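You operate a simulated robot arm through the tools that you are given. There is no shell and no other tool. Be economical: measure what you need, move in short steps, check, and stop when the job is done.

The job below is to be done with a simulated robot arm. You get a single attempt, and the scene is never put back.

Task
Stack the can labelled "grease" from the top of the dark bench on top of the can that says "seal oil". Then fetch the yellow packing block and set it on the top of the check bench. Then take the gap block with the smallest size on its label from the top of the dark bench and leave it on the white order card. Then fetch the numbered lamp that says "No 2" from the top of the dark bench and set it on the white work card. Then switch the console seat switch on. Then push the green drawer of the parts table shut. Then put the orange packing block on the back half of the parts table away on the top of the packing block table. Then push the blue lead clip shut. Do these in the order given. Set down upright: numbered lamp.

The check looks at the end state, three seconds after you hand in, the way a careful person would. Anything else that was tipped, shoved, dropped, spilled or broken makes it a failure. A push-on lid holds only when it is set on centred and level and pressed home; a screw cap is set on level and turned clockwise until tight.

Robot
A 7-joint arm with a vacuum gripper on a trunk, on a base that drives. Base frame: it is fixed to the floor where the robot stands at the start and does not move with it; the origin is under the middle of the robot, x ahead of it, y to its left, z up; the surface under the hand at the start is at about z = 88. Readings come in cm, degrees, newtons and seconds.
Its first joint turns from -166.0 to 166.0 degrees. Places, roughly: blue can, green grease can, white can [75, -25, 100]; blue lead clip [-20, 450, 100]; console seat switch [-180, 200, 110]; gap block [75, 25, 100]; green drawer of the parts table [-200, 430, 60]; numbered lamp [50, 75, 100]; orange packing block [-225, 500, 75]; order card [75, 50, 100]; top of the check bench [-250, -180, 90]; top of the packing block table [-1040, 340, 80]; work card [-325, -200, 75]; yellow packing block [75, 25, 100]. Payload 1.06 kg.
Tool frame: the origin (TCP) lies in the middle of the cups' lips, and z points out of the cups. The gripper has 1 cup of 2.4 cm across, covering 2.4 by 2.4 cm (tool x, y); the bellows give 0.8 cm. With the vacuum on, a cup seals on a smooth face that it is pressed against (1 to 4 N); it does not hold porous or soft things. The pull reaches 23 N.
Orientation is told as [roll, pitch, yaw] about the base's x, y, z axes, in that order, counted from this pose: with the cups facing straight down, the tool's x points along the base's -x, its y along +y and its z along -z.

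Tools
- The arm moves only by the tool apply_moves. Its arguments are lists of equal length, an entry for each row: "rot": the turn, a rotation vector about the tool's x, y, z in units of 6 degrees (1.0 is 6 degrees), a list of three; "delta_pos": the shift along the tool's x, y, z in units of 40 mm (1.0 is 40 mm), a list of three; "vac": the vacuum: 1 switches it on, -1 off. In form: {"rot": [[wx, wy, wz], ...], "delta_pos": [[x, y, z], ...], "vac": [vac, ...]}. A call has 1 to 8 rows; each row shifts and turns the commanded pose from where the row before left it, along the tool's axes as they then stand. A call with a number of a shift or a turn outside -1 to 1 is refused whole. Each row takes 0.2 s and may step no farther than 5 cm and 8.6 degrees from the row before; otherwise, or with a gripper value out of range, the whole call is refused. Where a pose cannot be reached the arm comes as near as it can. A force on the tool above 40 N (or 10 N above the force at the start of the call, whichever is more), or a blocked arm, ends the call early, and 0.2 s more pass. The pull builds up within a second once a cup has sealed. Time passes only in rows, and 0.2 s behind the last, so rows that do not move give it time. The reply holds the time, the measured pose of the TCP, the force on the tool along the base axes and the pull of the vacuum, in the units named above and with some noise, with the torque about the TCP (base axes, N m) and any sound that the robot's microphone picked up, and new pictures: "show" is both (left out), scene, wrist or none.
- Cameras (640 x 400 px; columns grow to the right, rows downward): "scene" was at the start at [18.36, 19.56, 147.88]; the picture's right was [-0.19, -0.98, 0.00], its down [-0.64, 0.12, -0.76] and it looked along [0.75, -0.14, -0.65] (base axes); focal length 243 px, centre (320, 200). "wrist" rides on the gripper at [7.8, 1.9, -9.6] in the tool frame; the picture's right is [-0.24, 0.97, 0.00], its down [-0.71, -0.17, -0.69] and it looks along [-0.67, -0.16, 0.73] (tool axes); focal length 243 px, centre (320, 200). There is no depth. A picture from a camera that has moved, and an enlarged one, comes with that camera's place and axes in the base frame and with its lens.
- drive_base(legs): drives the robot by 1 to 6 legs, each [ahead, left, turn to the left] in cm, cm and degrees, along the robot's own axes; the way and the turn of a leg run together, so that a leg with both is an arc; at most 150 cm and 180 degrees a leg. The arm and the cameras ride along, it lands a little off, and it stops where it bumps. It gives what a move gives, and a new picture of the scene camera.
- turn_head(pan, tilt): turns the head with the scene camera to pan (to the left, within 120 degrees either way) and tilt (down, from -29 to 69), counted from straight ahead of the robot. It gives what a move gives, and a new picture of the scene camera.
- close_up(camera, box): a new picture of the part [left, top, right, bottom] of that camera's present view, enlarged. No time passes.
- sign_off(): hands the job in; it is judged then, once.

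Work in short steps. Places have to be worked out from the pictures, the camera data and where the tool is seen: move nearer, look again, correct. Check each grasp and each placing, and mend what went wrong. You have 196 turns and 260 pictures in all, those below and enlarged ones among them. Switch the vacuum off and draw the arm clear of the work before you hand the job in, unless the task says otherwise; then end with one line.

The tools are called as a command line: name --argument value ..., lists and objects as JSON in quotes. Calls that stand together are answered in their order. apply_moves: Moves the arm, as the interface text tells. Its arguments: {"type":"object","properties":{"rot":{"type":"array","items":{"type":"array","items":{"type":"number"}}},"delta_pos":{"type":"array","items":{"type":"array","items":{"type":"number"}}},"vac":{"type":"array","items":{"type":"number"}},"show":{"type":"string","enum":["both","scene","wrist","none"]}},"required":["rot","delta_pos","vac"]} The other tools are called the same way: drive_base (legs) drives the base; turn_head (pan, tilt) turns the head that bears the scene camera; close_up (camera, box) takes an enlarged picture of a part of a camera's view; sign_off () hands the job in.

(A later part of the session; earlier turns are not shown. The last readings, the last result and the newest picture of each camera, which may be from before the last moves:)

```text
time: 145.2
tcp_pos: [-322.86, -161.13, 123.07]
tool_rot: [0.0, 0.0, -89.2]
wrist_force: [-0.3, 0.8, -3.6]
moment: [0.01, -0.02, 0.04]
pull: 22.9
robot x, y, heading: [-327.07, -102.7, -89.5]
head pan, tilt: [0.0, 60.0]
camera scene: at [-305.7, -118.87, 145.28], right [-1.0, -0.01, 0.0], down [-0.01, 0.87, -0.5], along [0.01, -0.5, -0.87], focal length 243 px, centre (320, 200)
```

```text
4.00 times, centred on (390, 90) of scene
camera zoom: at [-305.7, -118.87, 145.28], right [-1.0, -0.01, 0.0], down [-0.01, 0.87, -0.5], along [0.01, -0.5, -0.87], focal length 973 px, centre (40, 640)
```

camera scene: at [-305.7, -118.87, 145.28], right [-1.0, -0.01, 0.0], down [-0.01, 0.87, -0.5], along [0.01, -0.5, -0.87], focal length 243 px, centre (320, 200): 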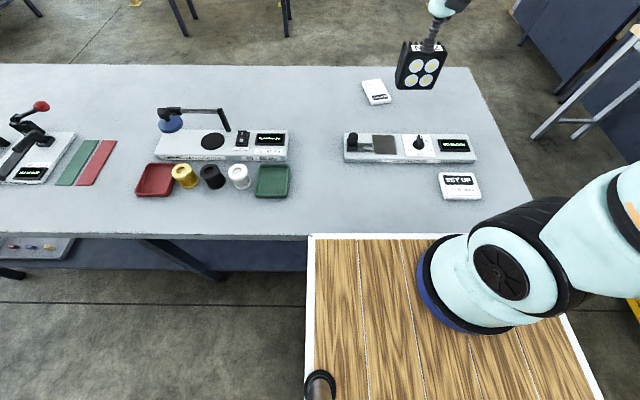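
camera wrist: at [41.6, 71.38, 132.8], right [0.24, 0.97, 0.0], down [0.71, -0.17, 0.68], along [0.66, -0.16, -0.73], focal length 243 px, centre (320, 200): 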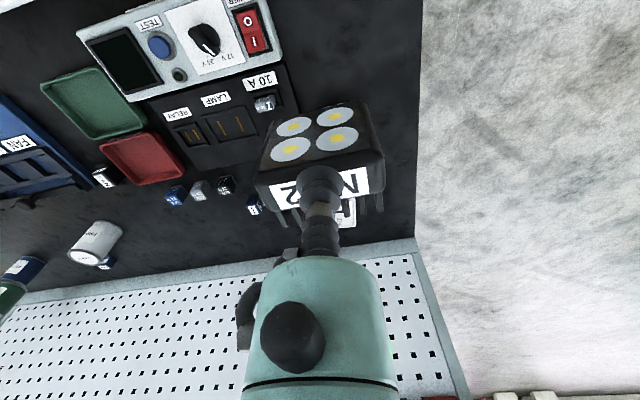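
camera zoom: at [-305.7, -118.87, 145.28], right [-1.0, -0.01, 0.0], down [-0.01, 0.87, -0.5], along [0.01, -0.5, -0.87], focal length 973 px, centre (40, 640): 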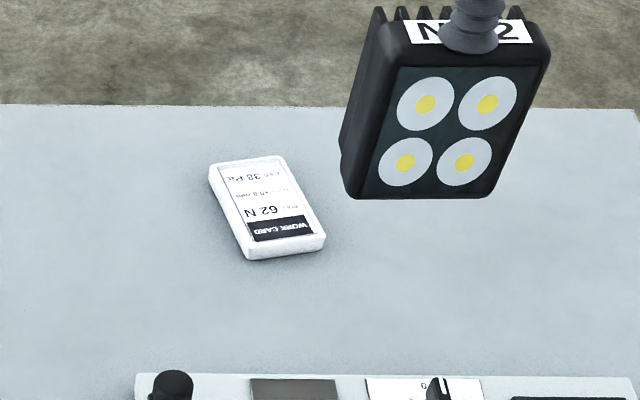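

Card: about 7 x 12 cm, centre (-325.4, -199.4), turned ~12°. I extend over it in two calls, turning the lamp 11.6° to match.

apply_moves --rot '[[0, 0, 0], [0, 0, 0], [0, 0, 0], [0, 0, 0], [0, 0, 0], [0, 0, 0], [0, 0, 0], [0, 0, 0]]' --delta_pos '[[-0.95, -0.06, 0], [-0.95, -0.06, 0], [-0.95, -0.06, 0], [-0.95, -0.06, 0], [-0.95, -0.06, 0], [-0.95, -0.06, 0], [-0.95, -0.06, 0], [-0.95, -0.06, 0]]' --vac '[1, 1, 1, 1, 1, 1, 1, 1]' --show "none"

apply_moves --rot '[[0, 0, 0], [0, 0, 0], [0, 0, -0.97], [0, 0, -0.97], [0, 0, 0], [0, 0, 0]]' --delta_pos '[[-0.87, -0.06, 0], [-0.87, -0.06, 0], [0, 0, 0], [0, 0, 0], [0, 0, 1], [0, 0, 1]]' --vac '[1, 1, 1, 1, 1, 1]' --show "both"

```text
time: 147.1
tcp_pos: [-324.51, -191.55, 123.09]
tool_rot: [0.1, 0.0, -89.1]
wrist_force: [-0.5, 0.2, -2.6]
moment: [0.05, 0.0, 0.01]
pull: 23.1
robot x, y, heading: [-326.95, -102.61, -89.4]
head pan, tilt: [0.0, 60.0]
```

```text
time: 148.4
tcp_pos: [-324.61, -198.58, 115.16]
tool_rot: [-0.1, -0.1, -77.4]
wrist_force: [0.2, 0.3, -3.0]
moment: [0.05, 0.04, -0.01]
pull: 22.7
robot x, y, heading: [-326.8, -102.75, -89.3]
head pan, tilt: [0.0, 60.0]
camera scene: at [-305.71, -118.84, 145.28], right [-1.0, -0.01, 0.0], down [-0.01, 0.87, -0.5], along [0.01, -0.5, -0.87], focal length 243 px, centre (320, 200)
camera wrist: at [-324.37, -190.57, 124.66], right [1.0, -0.02, 0.0], down [-0.01, -0.73, 0.69], along [-0.01, -0.69, -0.73], focal length 243 px, centre (320, 200)
```

scene: 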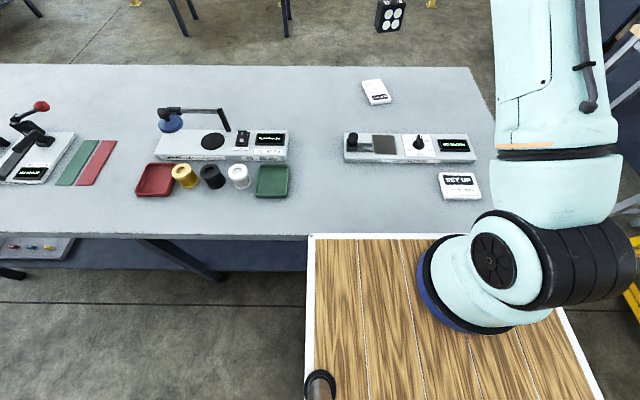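
wrist: 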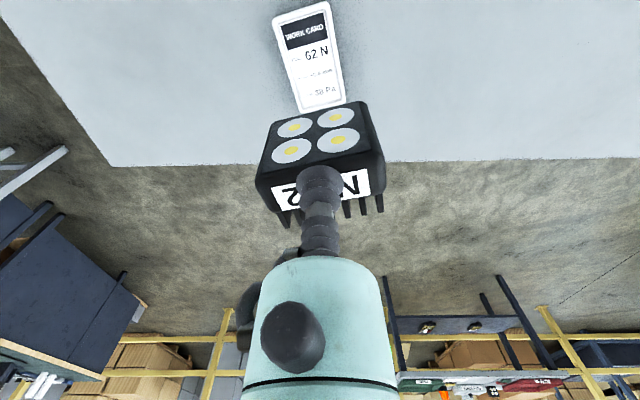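

Nearly over the card. Small correction (-1.4, +0.4) and descend to z≈98.

apply_moves --rot '[[0, 0, 0], [0, 0, 0], [0, 0, 0], [0, 0, 0], [0, 0, 0], [0, 0, 0]]' --delta_pos '[[0.17, -0.32, 0], [0, 0, 1], [0, 0, 1], [0, 0, 1], [0, 0, 1], [0, 0, 0.3]]' --vac '[1, 1, 1, 1, 1, 1]' --show "both"

close_up --camera "scene" --box '[320, 40, 460, 140]'

```text
time: 149.8
tcp_pos: [-326.17, -198.08, 97.94]
tool_rot: [0.0, 0.0, -77.5]
wrist_force: [-1.1, -0.5, -2.8]
moment: [0.04, 0.0, 0.05]
pull: 22.4
robot x, y, heading: [-326.8, -102.85, -89.2]
head pan, tilt: [0.0, 60.0]
camera scene: at [-305.7, -118.86, 145.28], right [-1.0, -0.01, 0.0], down [-0.01, 0.87, -0.5], along [0.01, -0.5, -0.87], focal length 243 px, centre (320, 200)
camera wrist: at [-326.05, -190.09, 107.46], right [1.0, -0.02, 0.0], down [-0.01, -0.73, 0.69], along [-0.01, -0.69, -0.73], focal length 243 px, centre (320, 200)
```

scene: 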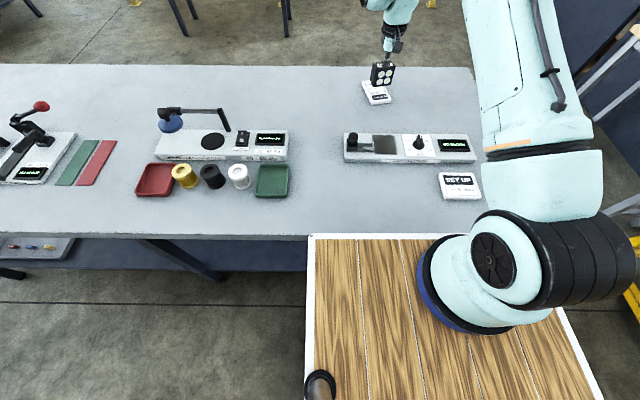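
wrist: 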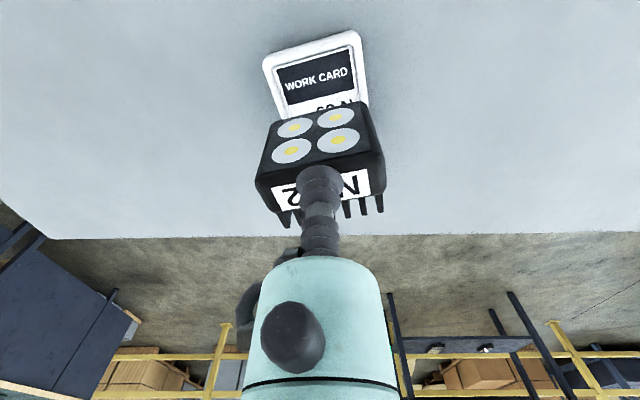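

```text
4.00 times, centred on (390, 90) of scene
camera zoom: at [-305.7, -118.86, 145.28], right [-1.0, -0.01, 0.0], down [-0.01, 0.87, -0.5], along [0.01, -0.5, -0.87], focal length 973 px, centre (40, 640)
```

zoom: 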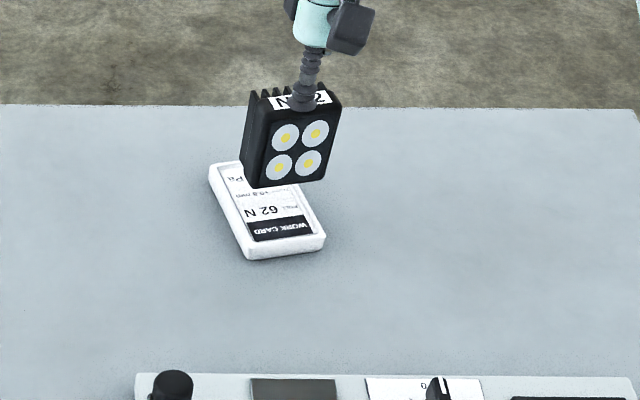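

Lamp is over the card; I nudge 0.45 cm in +x and lower to contact slowly.

apply_moves --rot '[[0, 0, 0], [0, 0, 0], [0, 0, 0], [0, 0, 0], [0, 0, 0], [0, 0, 0]]' --delta_pos '[[-0.025, 0.11, 0], [0, 0, 0.4], [0, 0, 0.2], [0, 0, 0.08], [0, 0, 0.05], [0, 0, 0]]' --vac '[1, 1, 1, 1, 1, 1]' --show "none"

close_up --camera "scene" --box '[320, 40, 460, 140]'

```text
time: 151.2
tcp_pos: [-325.74, -198.35, 94.93]
tool_rot: [0.1, -0.1, -77.6]
wrist_force: [-0.2, -0.5, -2.9]
moment: [0.0, 0.04, -0.04]
pull: 23.1
robot x, y, heading: [-326.86, -102.41, -89.1]
head pan, tilt: [0.0, 60.0]
```

```text
4.00 times, centred on (390, 90) of scene
camera zoom: at [-305.7, -118.87, 145.28], right [-1.0, -0.01, 0.0], down [-0.01, 0.87, -0.5], along [0.01, -0.5, -0.87], focal length 973 px, centre (40, 640)
```

zoom: 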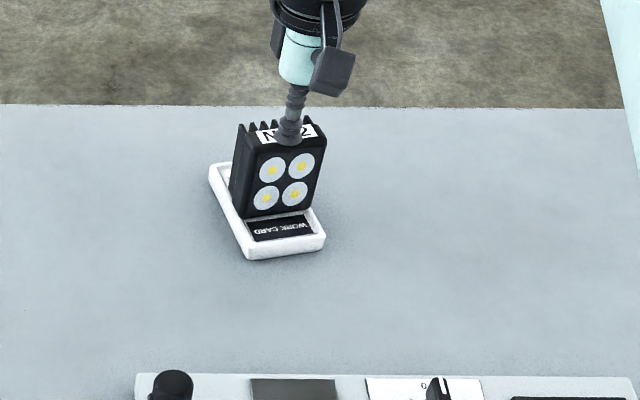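

Well centred, almost touching. I continue down in 2 mm steps.

apply_moves --rot '[[0, 0, 0], [0, 0, 0], [0, 0, 0], [0, 0, 0]]' --delta_pos '[[0, 0, 0.05], [0, 0, 0.05], [0, 0, 0], [0, 0, 0]]' --vac '[1, 1, 1, 1]' --show "none"

```text
time: 152.2
tcp_pos: [-325.77, -198.01, 94.57]
tool_rot: [0.1, 0.0, -77.4]
wrist_force: [-0.6, 2.2, 7.1]
moment: [-0.14, 0.03, -0.02]
pull: 23.0
robot x, y, heading: [-326.88, -102.56, -89.2]
head pan, tilt: [0.0, 60.0]
```

Contact (7 N up). Release and rise.

apply_moves --rot '[[0, 0, 0], [0, 0, 0], [0, 0, 0], [0, 0, 0], [0, 0, 0], [0, 0, 0], [0, 0, 0], [0, 0, 0]]' --delta_pos '[[0, 0, -0.02], [0, 0, 0], [0, 0, 0], [0, 0, 0], [0, 0, -0.15], [0, 0, -0.6], [0, 0, -1], [0, 0, -1]]' --vac '[-1, -1, -1, -1, -1, -1, -1, -1]' --show "wrist"

close_up --camera "scene" --box '[320, 40, 460, 140]'

```text
time: 154.1
tcp_pos: [-325.69, -198.15, 105.43]
tool_rot: [-0.1, 0.1, -77.5]
wrist_force: [-1.8, -0.3, -0.1]
moment: [0.0, 0.04, 0.05]
pull: 0.0
robot x, y, heading: [-326.6, -103.02, -89.3]
head pan, tilt: [0.0, 60.0]
camera wrist: at [-325.38, -190.08, 115.14], right [1.0, -0.02, 0.0], down [-0.01, -0.73, 0.68], along [-0.01, -0.68, -0.73], focal length 243 px, centre (320, 200)
```

wrist: 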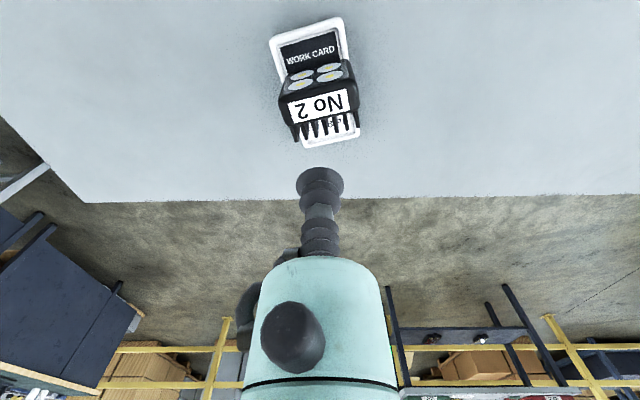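

```text
4.00 times, centred on (390, 90) of scene
camera zoom: at [-305.7, -118.89, 145.27], right [-1.0, -0.01, 0.0], down [-0.01, 0.87, -0.5], along [0.01, -0.5, -0.87], focal length 973 px, centre (40, 640)
```

zoom: 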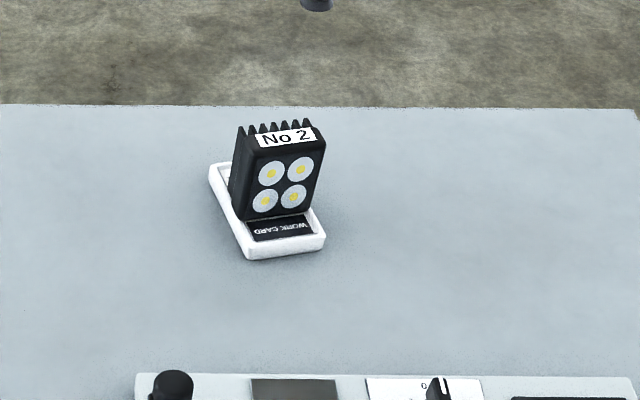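

Lamp upright on the card. I raise, untwist and tuck the arm.

apply_moves --rot '[[0, 0, 0], [0, 0, 0], [0, 0, 0], [0, 0, 0], [0, 0, 0.97], [0, 0, 0.97], [0, 0, 0], [0, 0, 0]]' --delta_pos '[[0, 0, -1], [0, 0, -1], [0, 0, -1], [0, 0, -1], [0, 0, -0.5], [0.9, 0, 0], [0.95, 0, 0], [0.95, 0, 0]]' --vac '[-1, -1, -1, -1, -1, -1, -1, -1]' --show "none"

apply_moves --rot '[[0, 0, 0], [0, 0, 0], [0, 0, 0], [0, 0, 0], [0, 0, 0], [0, 0, 0]]' --delta_pos '[[1, 0, 0], [1, 0, 0], [1, 0, 0], [1, 0, 0], [1, 0, 0], [1, 0, 0]]' --vac '[-1, -1, -1, -1, -1, -1]' --show "none"

drive_base --legs '[[-75, 0, 0]]'

turn_head --pan 120 --tilt 15

turn_head --pan -120 --tilt 15

```text
time: 155.8
tcp_pos: [-326.34, -186.93, 123.33]
tool_rot: [0.0, 0.1, -89.2]
wrist_force: [0.3, -0.4, -0.6]
moment: [0.02, 0.01, -0.02]
pull: 0.0
robot x, y, heading: [-326.85, -102.45, -89.4]
head pan, tilt: [0.0, 60.0]
```

```text
time: 157.2
tcp_pos: [-326.61, -163.06, 123.63]
tool_rot: [-0.1, 0.0, -89.3]
wrist_force: [0.5, -0.9, -0.6]
moment: [0.01, 0.01, 0.03]
pull: 0.1
robot x, y, heading: [-327.21, -102.48, -89.2]
head pan, tilt: [0.0, 60.0]
```

```text
time: 161.3
tcp_pos: [-327.91, -87.46, 123.7]
tool_rot: [-0.1, 0.0, -89.6]
wrist_force: [-0.6, -0.1, -0.3]
moment: [-0.02, -0.01, 0.01]
pull: 0.2
robot x, y, heading: [-327.94, -27.13, -89.9]
head pan, tilt: [0.0, 60.0]
camera scene: at [-306.64, -43.5, 145.28], right [-1.0, -0.01, 0.0], down [-0.01, 0.87, -0.5], along [0.0, -0.5, -0.87], focal length 243 px, centre (320, 200)
```

scene: 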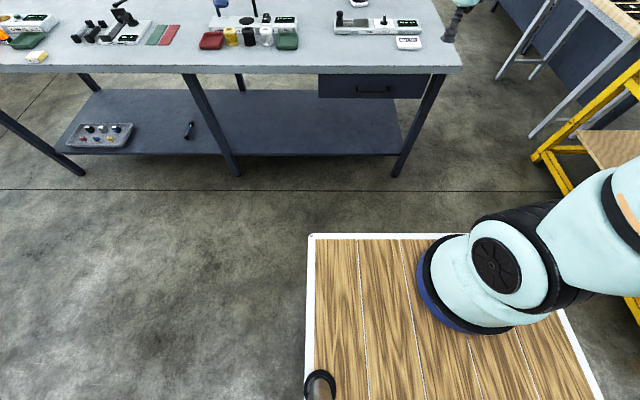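

```text
time: 163.3
tcp_pos: [-327.83, -87.47, 123.72]
tool_rot: [0.0, 0.0, -89.7]
wrist_force: [0.4, 0.8, 0.3]
moment: [0.0, -0.02, -0.02]
pull: 0.0
robot x, y, heading: [-327.66, -27.08, -89.4]
head pan, tilt: [120.0, 15.0]
camera scene: at [-298.63, -32.12, 151.91], right [0.51, -0.86, 0.0], down [-0.22, -0.13, -0.97], along [0.83, 0.49, -0.26], focal length 243 px, centre (320, 200)
```

scene: 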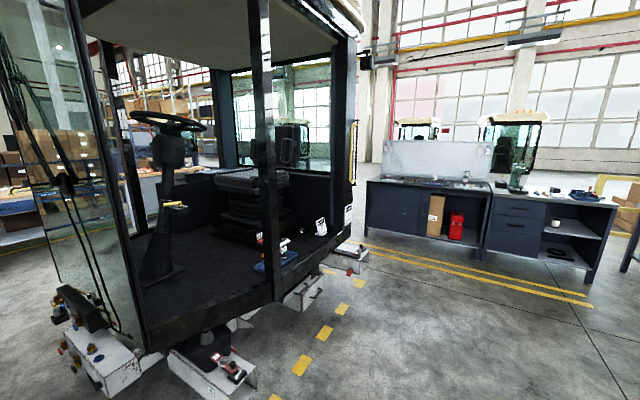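

```text
time: 166.7
tcp_pos: [-327.79, -87.56, 123.66]
tool_rot: [0.0, 0.0, -89.6]
wrist_force: [-0.3, -0.2, 0.4]
moment: [-0.02, -0.04, -0.01]
pull: 0.1
robot x, y, heading: [-327.79, -26.62, -89.5]
head pan, tilt: [-120.0, 15.0]
camera scene: at [-314.81, -32.22, 151.91], right [0.49, 0.87, 0.0], down [0.23, -0.13, -0.97], along [-0.84, 0.48, -0.26], focal length 243 px, centre (320, 200)
```

scene: 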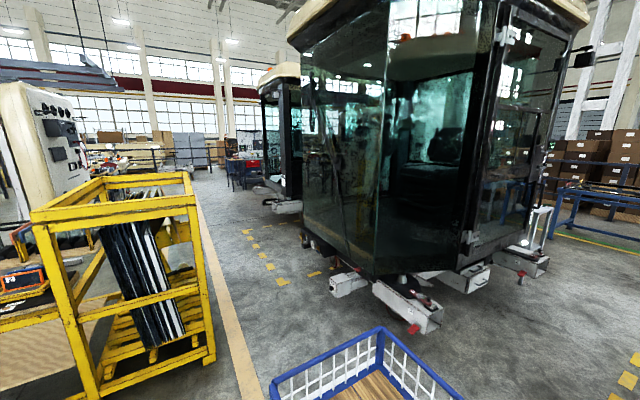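

The cab is open on its -y side; the switch should be inside near the steering column. I look at the interior up close.

turn_head --pan 120 --tilt 15

close_up --camera "scene" --box '[100, 80, 360, 300]'

```text
time: 170.1
tcp_pos: [-327.94, -87.58, 123.6]
tool_rot: [0.0, 0.0, -89.6]
wrist_force: [-0.3, -0.2, -0.3]
moment: [-0.04, 0.04, -0.01]
pull: 0.0
robot x, y, heading: [-327.58, -26.96, -89.7]
head pan, tilt: [120.0, 15.0]
camera scene: at [-298.63, -32.12, 151.91], right [0.51, -0.86, 0.0], down [-0.22, -0.13, -0.97], along [0.83, 0.49, -0.26], focal length 243 px, centre (320, 200)
```

scene: 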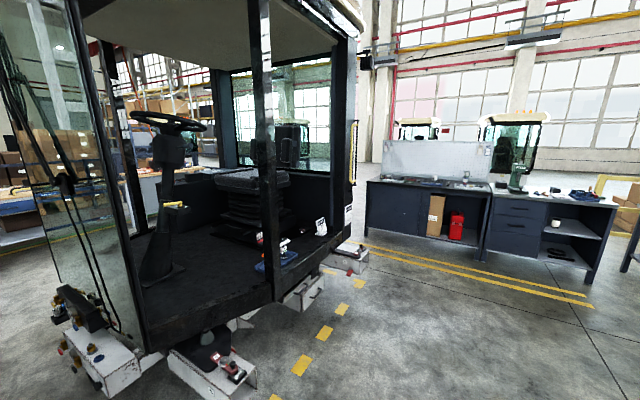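

```text
1.82 times, centred on (230, 190) of scene
camera zoom: at [-298.63, -32.12, 151.91], right [0.51, -0.86, 0.0], down [-0.22, -0.13, -0.97], along [0.83, 0.49, -0.26], focal length 442 px, centre (484, 218)
```

zoom: 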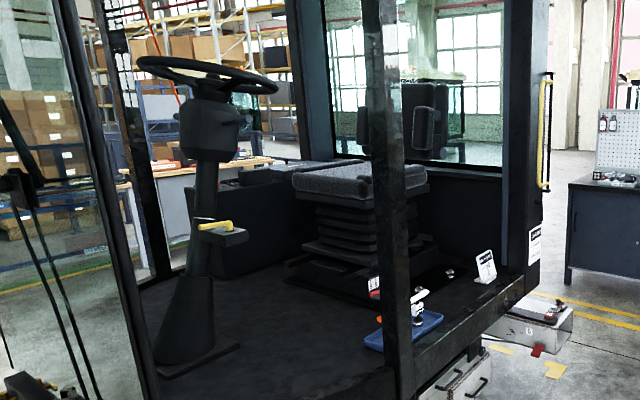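

The switch lies too deep from this side, so I drive round the east side of the cab to reach it from the north. First turn to +x and drive along, then turn to +y and look.

drive_base --legs '[[0, 0, 90], [145, 0, 0], [140, 0, 0], [0, 0, 90]]'

turn_head --pan 10 --tilt 20

```text
time: 191.6
tcp_pos: [-41.47, 38.56, 123.55]
tool_rot: [0.0, 0.0, 90.1]
wrist_force: [0.6, 0.4, -0.6]
moment: [0.0, 0.01, 0.0]
pull: 0.1
robot x, y, heading: [-42.07, -21.85, 89.9]
head pan, tilt: [120.0, 15.0]
camera scene: at [-70.84, -16.51, 151.91], right [-0.5, 0.86, 0.0], down [0.22, 0.13, -0.97], along [-0.83, -0.49, -0.26], focal length 243 px, centre (320, 200)
```

scene: 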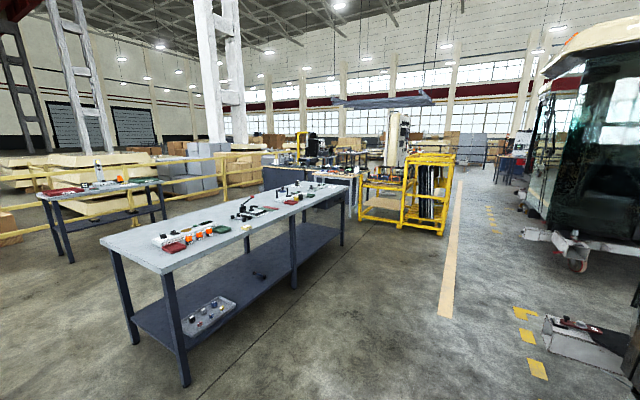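

```text
time: 193.4
tcp_pos: [-41.58, 38.49, 123.56]
tool_rot: [0.0, 0.0, 90.2]
wrist_force: [0.0, 0.1, 0.7]
moment: [0.02, -0.02, 0.0]
pull: 0.1
robot x, y, heading: [-42.01, -21.78, 90.1]
head pan, tilt: [10.0, 20.0]
camera scene: at [-64.41, -2.65, 151.09], right [0.98, 0.18, 0.0], down [0.06, -0.34, -0.94], along [-0.17, 0.92, -0.34], focal length 243 px, centre (320, 200)
```

scene: 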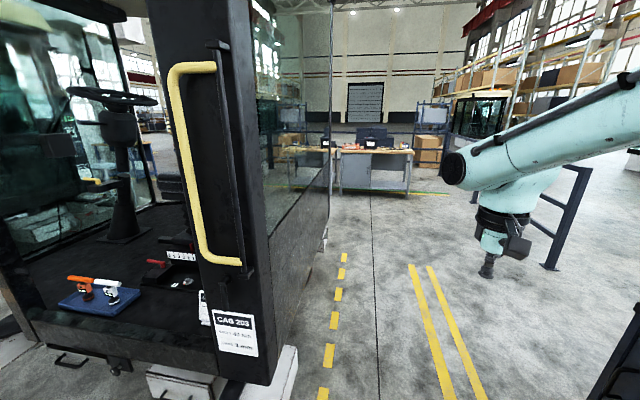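

I check the labelled things inside the cab and the far table from here.

close_up --camera "scene" --box '[50, 80, 230, 330]'

close_up --camera "scene" --box '[320, 110, 470, 210]'

```text
1.60 times, centred on (140, 205) of scene
camera zoom: at [-64.41, -2.65, 151.09], right [0.98, 0.18, 0.0], down [0.06, -0.34, -0.94], along [-0.17, 0.92, -0.34], focal length 389 px, centre (608, 192)
```

zoom: 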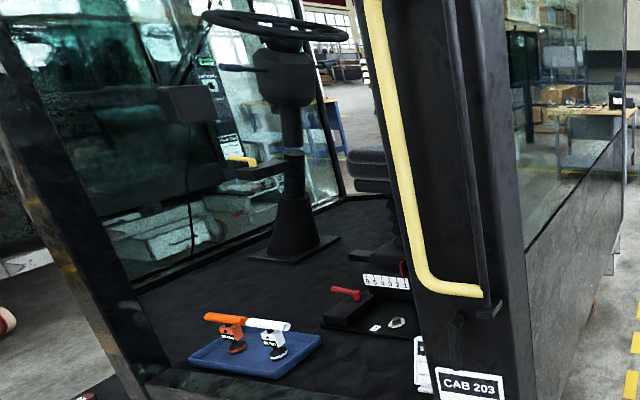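

```text
4.00 times, centred on (395, 160) of scene
camera zoom: at [-64.41, -2.65, 151.09], right [0.98, 0.18, 0.0], down [0.06, -0.34, -0.94], along [-0.17, 0.92, -0.34], focal length 973 px, centre (20, 360)
```

zoom: 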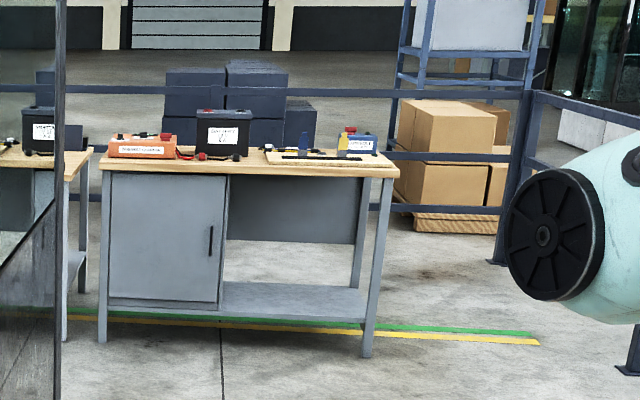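

I shift slightly right and drive north past the cab to y≈275, then look back at the cab's north side.

drive_base --legs '[[0, -8, 0], [150, 0, 0], [140, 0, 0]]'

turn_head --pan 115 --tilt 25

turn_head --pan 50 --tilt 25

```text
time: 208.1
tcp_pos: [-26.9, 327.05, 123.57]
tool_rot: [0.0, 0.0, 87.5]
wrist_force: [-0.2, 0.1, 0.0]
moment: [0.06, 0.01, 0.0]
pull: 0.1
robot x, y, heading: [-29.42, 267.13, 87.6]
head pan, tilt: [10.0, 20.0]
camera scene: at [-51.54, 287.08, 151.09], right [0.99, 0.13, 0.0], down [0.05, -0.34, -0.94], along [-0.12, 0.93, -0.34], focal length 243 px, centre (320, 200)
```

scene: 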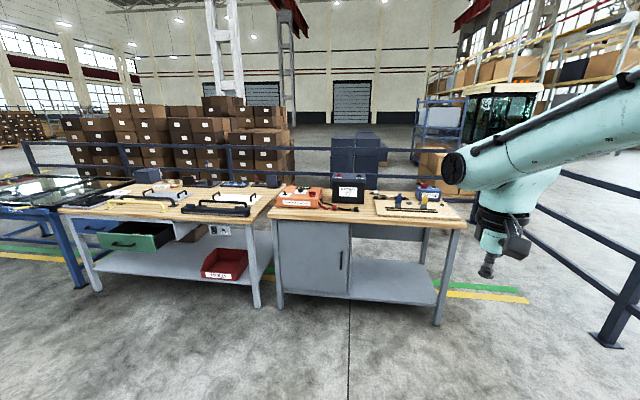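

```text
time: 209.9
tcp_pos: [-26.93, 327.16, 123.5]
tool_rot: [0.0, 0.0, 87.6]
wrist_force: [1.6, -0.4, 0.5]
moment: [-0.03, 0.04, 0.0]
pull: 0.1
robot x, y, heading: [-29.96, 266.84, 87.8]
head pan, tilt: [115.0, 25.0]
camera scene: at [-58.81, 274.31, 150.29], right [-0.38, 0.92, 0.0], down [0.39, 0.16, -0.91], along [-0.84, -0.35, -0.42], focal length 243 px, centre (320, 200)
```

scene: 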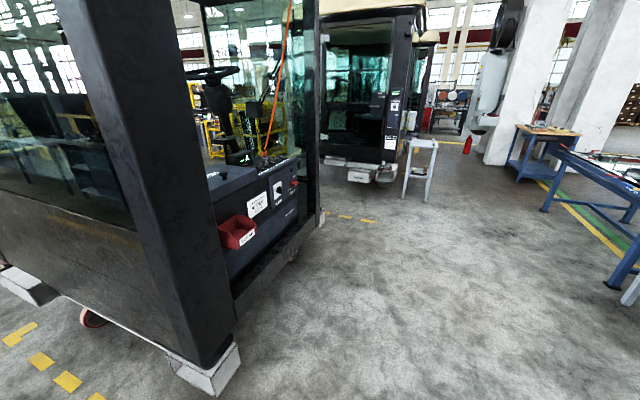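

```text
time: 211.2
tcp_pos: [-26.85, 327.27, 123.58]
tool_rot: [0.0, 0.0, 87.6]
wrist_force: [-0.9, -0.4, 0.2]
moment: [0.01, 0.03, 0.0]
pull: 0.1
robot x, y, heading: [-29.8, 266.86, 87.6]
head pan, tilt: [50.0, 25.0]
camera scene: at [-57.12, 284.05, 150.28], right [0.67, 0.74, 0.0], down [0.31, -0.28, -0.91], along [-0.67, 0.61, -0.42], focal length 243 px, centre (320, 200)
```

scene: 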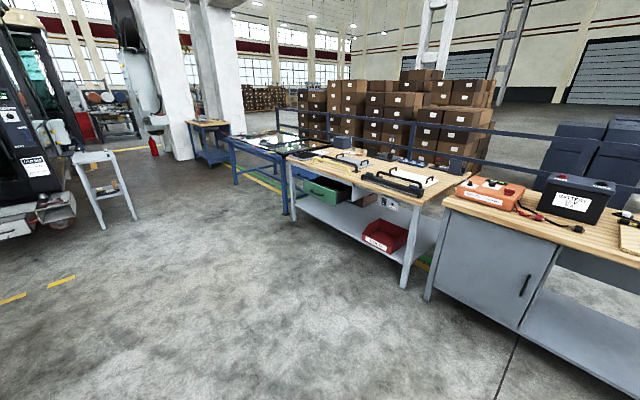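

The cab's north side is open with a console. I look at it enlarged.

turn_head --pan 115 --tilt 25

close_up --camera "scene" --box '[190, 130, 320, 260]'

```text
time: 212.6
tcp_pos: [-26.91, 327.27, 123.78]
tool_rot: [0.0, 0.0, 87.5]
wrist_force: [0.4, 0.1, -0.4]
moment: [-0.01, 0.03, 0.02]
pull: 0.0
robot x, y, heading: [-29.76, 266.87, 87.8]
head pan, tilt: [115.0, 25.0]
camera scene: at [-58.81, 274.31, 150.29], right [-0.38, 0.92, 0.0], down [0.39, 0.16, -0.91], along [-0.84, -0.35, -0.42], focal length 243 px, centre (320, 200)
```

scene: 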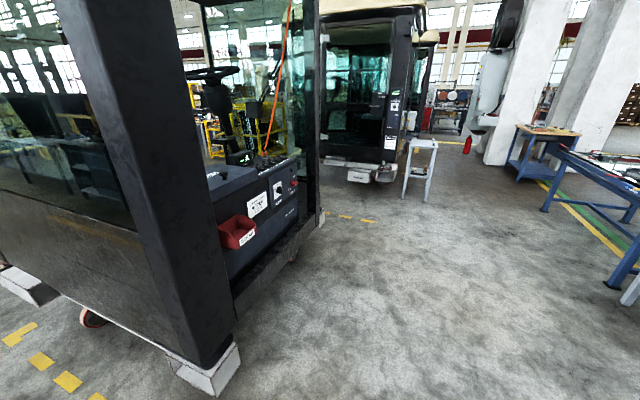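

```text
3.08 times, centred on (255, 195) of scene
camera zoom: at [-58.81, 274.31, 150.29], right [-0.38, 0.92, 0.0], down [0.39, 0.16, -0.91], along [-0.84, -0.35, -0.42], focal length 748 px, centre (520, 215)
```

zoom: 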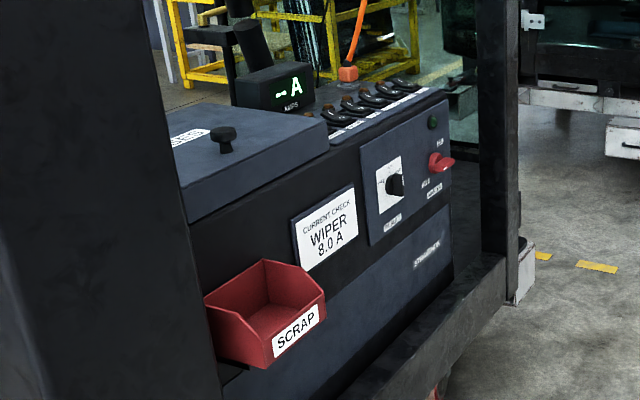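

The seat switch should be in the row of switches atop the console around (-180, 197, 107). I turn to face -y, standing off at y≈295, and strafe west in front of it.

drive_base --legs '[[28, 0, 0], [0, 0, 91], [0, 0, 91.4], [0, -150, 0]]'

turn_head --pan 0 --tilt 35

```text
time: 229.6
tcp_pos: [-182.39, 232.83, 123.56]
tool_rot: [0.0, 0.0, -88.5]
wrist_force: [0.6, -0.4, 0.4]
moment: [0.01, 0.01, 0.03]
pull: 0.1
robot x, y, heading: [-183.63, 293.33, -88.7]
head pan, tilt: [115.0, 25.0]
camera scene: at [-153.99, 288.05, 150.29], right [0.45, -0.9, 0.0], down [-0.38, -0.19, -0.91], along [0.81, 0.4, -0.42], focal length 243 px, centre (320, 200)
```

scene: 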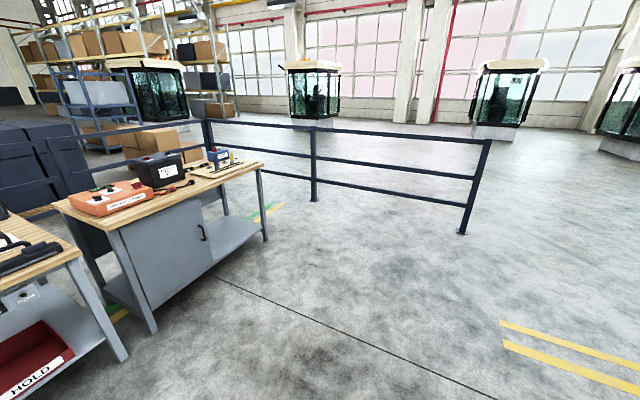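

```text
time: 231.5
tcp_pos: [-182.39, 232.8, 123.61]
tool_rot: [0.0, -0.1, -88.5]
wrist_force: [0.0, 0.1, -0.3]
moment: [0.01, 0.01, -0.01]
pull: 0.0
robot x, y, heading: [-183.94, 293.44, -88.4]
head pan, tilt: [0.0, 35.0]
camera scene: at [-162.01, 275.14, 148.71], right [-1.0, -0.03, 0.0], down [-0.01, 0.57, -0.82], along [0.02, -0.82, -0.57], focal length 243 px, centre (320, 200)
```

scene: 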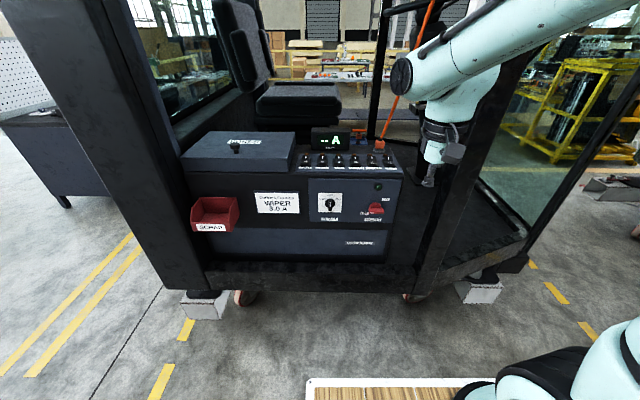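

close_up --camera "scene" --box '[290, 120, 410, 190]'

close_up --camera "scene" --box '[300, 170, 420, 260]'

```text
5.33 times, centred on (350, 155) of scene
camera zoom: at [-162.01, 275.14, 148.71], right [-1.0, -0.03, 0.0], down [-0.01, 0.57, -0.82], along [0.02, -0.82, -0.57], focal length 1297 px, centre (160, 440)
```

zoom: 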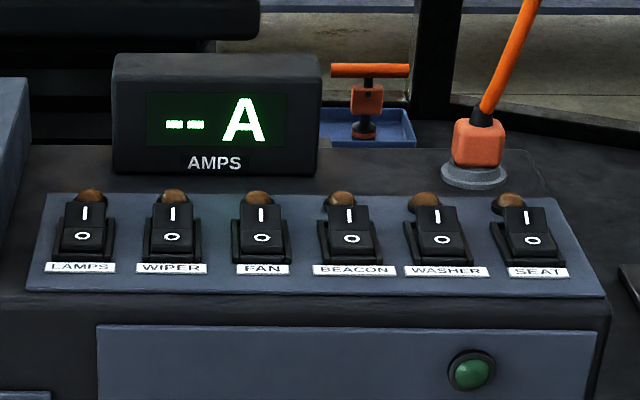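

```text
4.44 times, centred on (360, 215) of scene
camera zoom: at [-162.01, 275.14, 148.71], right [-1.0, -0.03, 0.0], down [-0.01, 0.57, -0.82], along [0.02, -0.82, -0.57], focal length 1081 px, centre (142, 133)
```

zoom: 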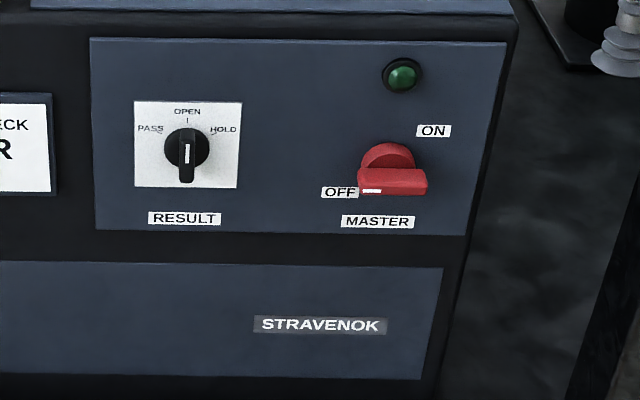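

SEAT is the right-most rocker at about (-183.4, 198, 112.4); I must press its far "I" end. To keep the arm clear of the cab pillar at x≈-195, I move the robot 22 cm east and 16 cm closer.

drive_base --legs '[[0, 22, -1.5], [16, 0, 0]]'

turn_head --pan -15 --tilt 40

close_up --camera "scene" --box '[260, 100, 440, 220]'

```text
time: 234.2
tcp_pos: [-162.07, 217.29, 123.55]
tool_rot: [0.0, 0.0, -89.8]
wrist_force: [0.5, -0.4, 0.3]
moment: [0.0, 0.02, 0.01]
pull: 0.0
robot x, y, heading: [-161.97, 277.7, -90.0]
head pan, tilt: [0.0, 35.0]
camera scene: at [-140.61, 259.13, 148.71], right [-1.0, 0.0, 0.0], down [0.0, 0.57, -0.82], along [0.0, -0.82, -0.57], focal length 243 px, centre (320, 200)
```

scene: 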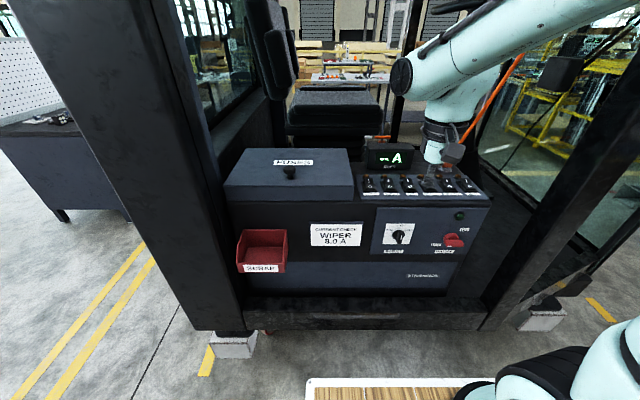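

```text
time: 235.0
tcp_pos: [-162.0, 217.31, 123.62]
tool_rot: [0.0, 0.1, -89.8]
wrist_force: [0.8, 0.4, 1.1]
moment: [-0.01, -0.02, 0.02]
pull: 0.1
robot x, y, heading: [-161.37, 277.91, -89.9]
head pan, tilt: [-15.0, 40.0]
camera scene: at [-142.81, 259.72, 147.95], right [-0.97, 0.26, 0.0], down [0.16, 0.62, -0.77], along [-0.2, -0.74, -0.64], focal length 243 px, centre (320, 200)
```

scene: 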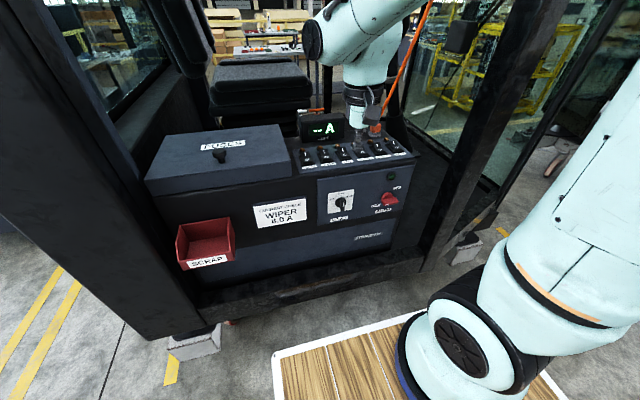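

```text
3.33 times, centred on (350, 160) of scene
camera zoom: at [-142.81, 259.72, 147.95], right [-0.97, 0.26, 0.0], down [0.16, 0.62, -0.77], along [-0.2, -0.74, -0.64], focal length 811 px, centre (220, 333)
```

zoom: 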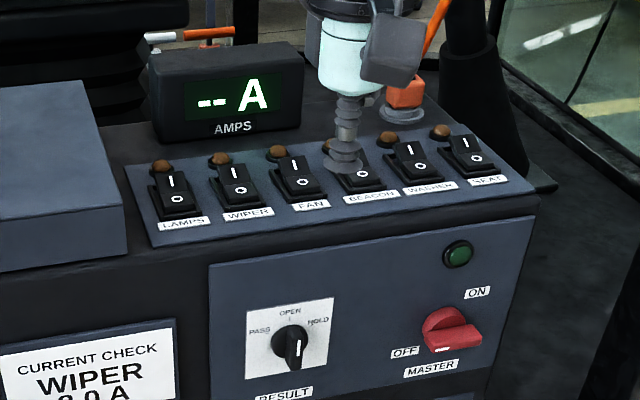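

SEAT's "I" end is at (-183.1, 197.2, ~112.5). I move diagonally to above it at z≈123 and look with the wrist camera.

apply_moves --rot '[[0, 0, 0], [0, 0, 0], [0, 0, 0], [0, 0, 0], [0, 0, 0], [0, 0, 0], [0, 0, 0]]' --delta_pos '[[-0.72, -0.76, 0], [-0.72, -0.76, 0], [-0.72, -0.76, 0], [-0.72, -0.76, 0], [-0.72, -0.76, 0], [-0.72, -0.76, 0], [-0.71, -0.78, 0]]' --vac '[-1, -1, -1, -1, -1, -1, -1]' --show "both"

close_up --camera "scene" --box '[260, 100, 440, 220]'

```text
time: 236.6
tcp_pos: [-183.47, 197.1, 123.56]
tool_rot: [0.0, 0.0, -89.8]
wrist_force: [0.2, 0.1, 1.1]
moment: [-0.03, -0.02, 0.02]
pull: 0.0
robot x, y, heading: [-161.53, 277.66, -89.8]
head pan, tilt: [-15.0, 40.0]
camera scene: at [-142.77, 259.78, 147.95], right [-0.97, 0.26, 0.0], down [0.16, 0.62, -0.77], along [-0.2, -0.74, -0.64], focal length 243 px, centre (320, 200)
camera wrist: at [-181.49, 204.97, 133.19], right [0.97, -0.23, 0.0], down [-0.17, -0.71, 0.69], along [-0.16, -0.67, -0.73], focal length 243 px, centre (320, 200)
```

scene: 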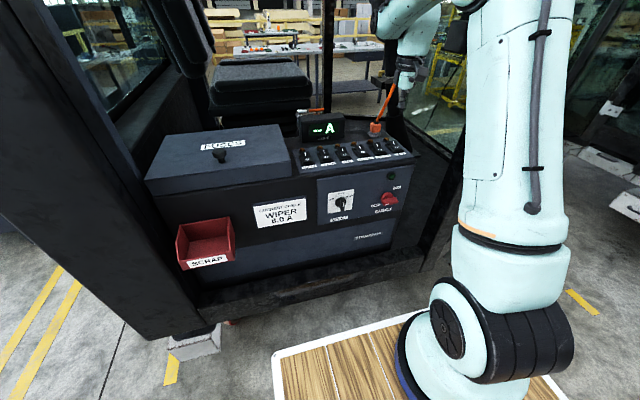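
wrist: 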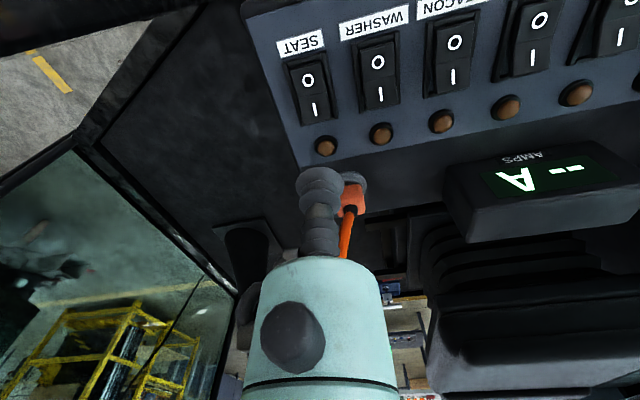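

```text
3.33 times, centred on (350, 160) of scene
camera zoom: at [-142.77, 259.78, 147.95], right [-0.97, 0.26, 0.0], down [0.16, 0.62, -0.77], along [-0.2, -0.74, -0.64], focal length 811 px, centre (220, 333)
```

zoom: 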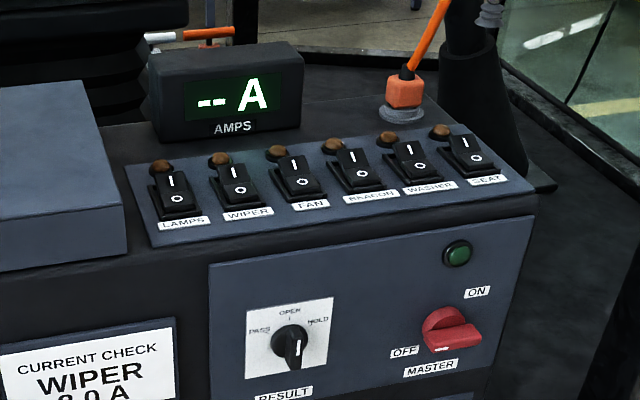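

The I mark is at about (-184.1, 195.7, ~110.7). I correct and lower to just above.

apply_moves --rot '[[0, 0, 0], [0, 0, 0], [0, 0, 0], [0, 0, 0]]' --delta_pos '[[-0.37, -0.17, 0], [0, 0, 1], [0, 0, 1], [0, 0, 0.4]]' --vac '[-1, -1, -1, -1]' --show "wrist"

close_up --camera "scene" --box '[320, 100, 440, 180]'

```text
time: 237.6
tcp_pos: [-184.05, 195.5, 113.87]
tool_rot: [0.0, 0.1, -89.9]
wrist_force: [-0.2, 0.8, 0.1]
moment: [0.01, 0.03, -0.02]
pull: 0.0
robot x, y, heading: [-161.59, 277.65, -89.8]
head pan, tilt: [-15.0, 40.0]
camera wrist: at [-182.03, 203.39, 123.38], right [0.97, -0.23, 0.0], down [-0.17, -0.71, 0.69], along [-0.16, -0.67, -0.73], focal length 243 px, centre (320, 200)
```

wrist: 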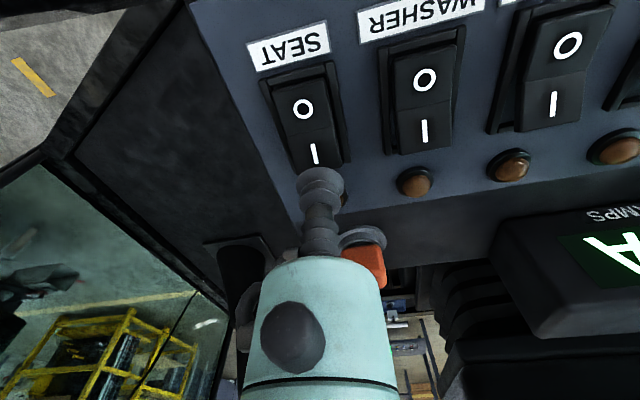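

```text
5.00 times, centred on (380, 140) of scene
camera zoom: at [-142.81, 259.74, 147.95], right [-0.97, 0.26, 0.0], down [0.16, 0.62, -0.77], along [-0.2, -0.74, -0.64], focal length 1216 px, centre (20, 500)
```

zoom: 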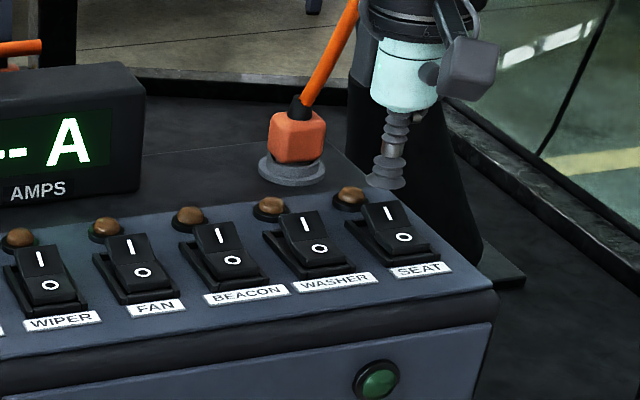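

The I mark is at (-184.1, 196.1, 111.5), cup just behind it. I lower and press in small steps, listening for a click.

apply_moves --rot '[[0, 0, 0], [0, 0, 0], [0, 0, 0], [0, 0, 0], [0, 0, 0]]' --delta_pos '[[0.06, 0, 0.4], [0, 0, 0.15], [0, 0, 0.07], [0, 0, 0.07], [0, 0, 0]]' --vac '[-1, -1, -1, -1, -1]' --show "wrist"

```text
time: 238.8
tcp_pos: [-184.05, 195.79, 111.13]
tool_rot: [0.0, 0.0, -89.9]
wrist_force: [1.3, -0.2, 2.0]
moment: [0.03, 0.02, 0.02]
pull: 0.1
robot x, y, heading: [-161.59, 277.99, -89.6]
head pan, tilt: [-15.0, 40.0]
camera wrist: at [-182.11, 203.67, 120.69], right [0.97, -0.23, 0.0], down [-0.17, -0.71, 0.69], along [-0.16, -0.67, -0.73], focal length 243 px, centre (320, 200)
```

wrist: 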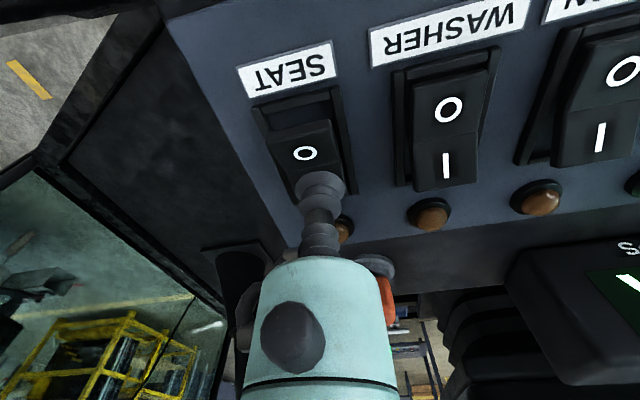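

The rocker seems to have tipped toward "I" (force 2 N). I press 2 mm more, then rise and check.

apply_moves --rot '[[0, 0, 0], [0, 0, 0], [0, 0, 0], [0, 0, 0], [0, 0, 0], [0, 0, 0]]' --delta_pos '[[0, 0, 0.07], [0, 0, 0], [0, 0, -0.3], [0, 0, -1], [0, 0, -1], [0, 0, -0.8]]' --vac '[-1, -1, -1, -1, -1, -1]' --show "wrist"

close_up --camera "scene" --box '[320, 100, 440, 180]'

```text
time: 240.2
tcp_pos: [-184.1, 195.73, 123.33]
tool_rot: [0.0, 0.1, -89.7]
wrist_force: [0.2, -0.9, 0.5]
moment: [-0.01, 0.0, -0.03]
pull: 0.1
robot x, y, heading: [-161.77, 277.73, -89.7]
head pan, tilt: [-15.0, 40.0]
camera wrist: at [-182.21, 203.73, 132.84], right [0.97, -0.23, 0.0], down [-0.17, -0.71, 0.68], along [-0.16, -0.67, -0.73], focal length 243 px, centre (320, 200)
```

wrist: 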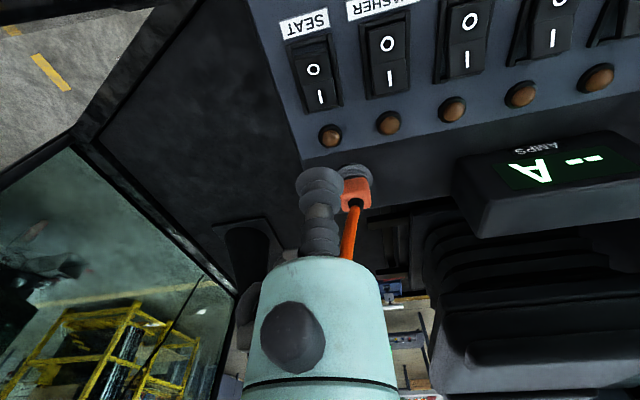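

```text
5.00 times, centred on (380, 140) of scene
camera zoom: at [-142.82, 259.7, 147.95], right [-0.97, 0.26, 0.0], down [0.16, 0.62, -0.77], along [-0.2, -0.74, -0.64], focal length 1216 px, centre (20, 500)
```

zoom: 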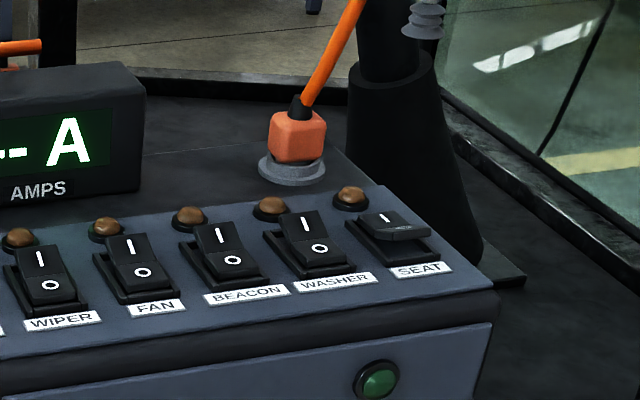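

SEAT now sits at "I". I retract the arm diagonally out of the cab, back off, and turn toward the parts table.

apply_moves --rot '[[0, 0, 0], [0, 0, 0], [0, 0, 0], [0, 0, 0], [0, 0, 0], [0, 0, 0], [0, 0, 0]]' --delta_pos '[[0.77, 0.78, 0], [0.77, 0.78, 0], [0.77, 0.78, 0], [0.77, 0.78, 0], [0.77, 0.78, 0], [0.77, 0.78, 0], [0.77, 0.78, 0]]' --vac '[-1, -1, -1, -1, -1, -1, -1]' --show "none"

drive_base --legs '[[-37, 0, 0], [0, 0, 90], [0, 0, 90]]'

turn_head --pan 10 --tilt 35

```text
time: 241.8
tcp_pos: [-162.02, 217.55, 123.41]
tool_rot: [-0.1, 0.0, -89.9]
wrist_force: [-0.6, 0.2, -0.4]
moment: [0.0, -0.01, 0.01]
pull: 0.0
robot x, y, heading: [-162.01, 278.13, -90.0]
head pan, tilt: [-15.0, 40.0]
```

```text
time: 251.8
tcp_pos: [-161.53, 374.48, 123.43]
tool_rot: [0.0, 0.0, 90.4]
wrist_force: [0.2, -0.4, 0.3]
moment: [0.04, 0.0, 0.0]
pull: 0.1
robot x, y, heading: [-161.64, 314.3, 90.4]
head pan, tilt: [-15.0, 40.0]
camera scene: at [-180.67, 332.55, 147.95], right [0.97, -0.25, 0.0], down [-0.16, -0.62, -0.77], along [0.19, 0.74, -0.64], focal length 243 px, centre (320, 200)
```

scene: 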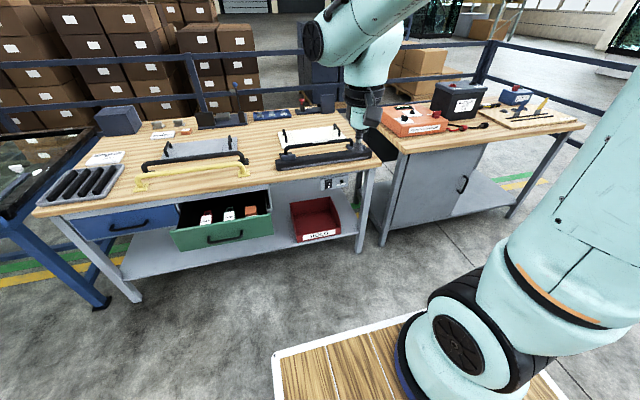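

```text
time: 252.7
tcp_pos: [-161.47, 374.47, 123.48]
tool_rot: [-0.1, 0.0, 90.3]
wrist_force: [-0.2, 0.2, -0.8]
moment: [-0.01, 0.03, 0.0]
pull: 0.0
robot x, y, heading: [-161.68, 314.17, 90.3]
head pan, tilt: [10.0, 35.0]
camera scene: at [-184.39, 332.99, 148.71], right [0.98, 0.18, 0.0], down [0.1, -0.56, -0.82], along [-0.15, 0.81, -0.57], focal length 243 px, centre (320, 200)
```

scene: 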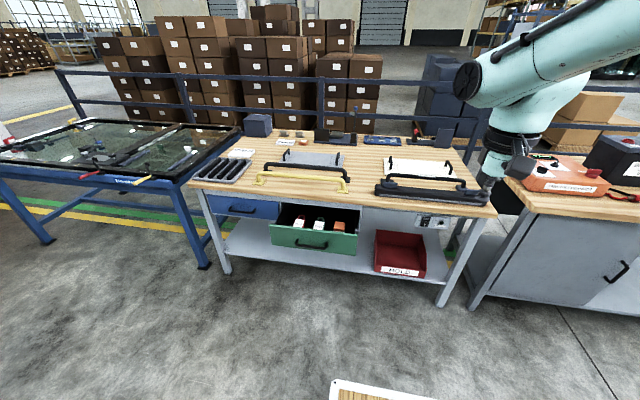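

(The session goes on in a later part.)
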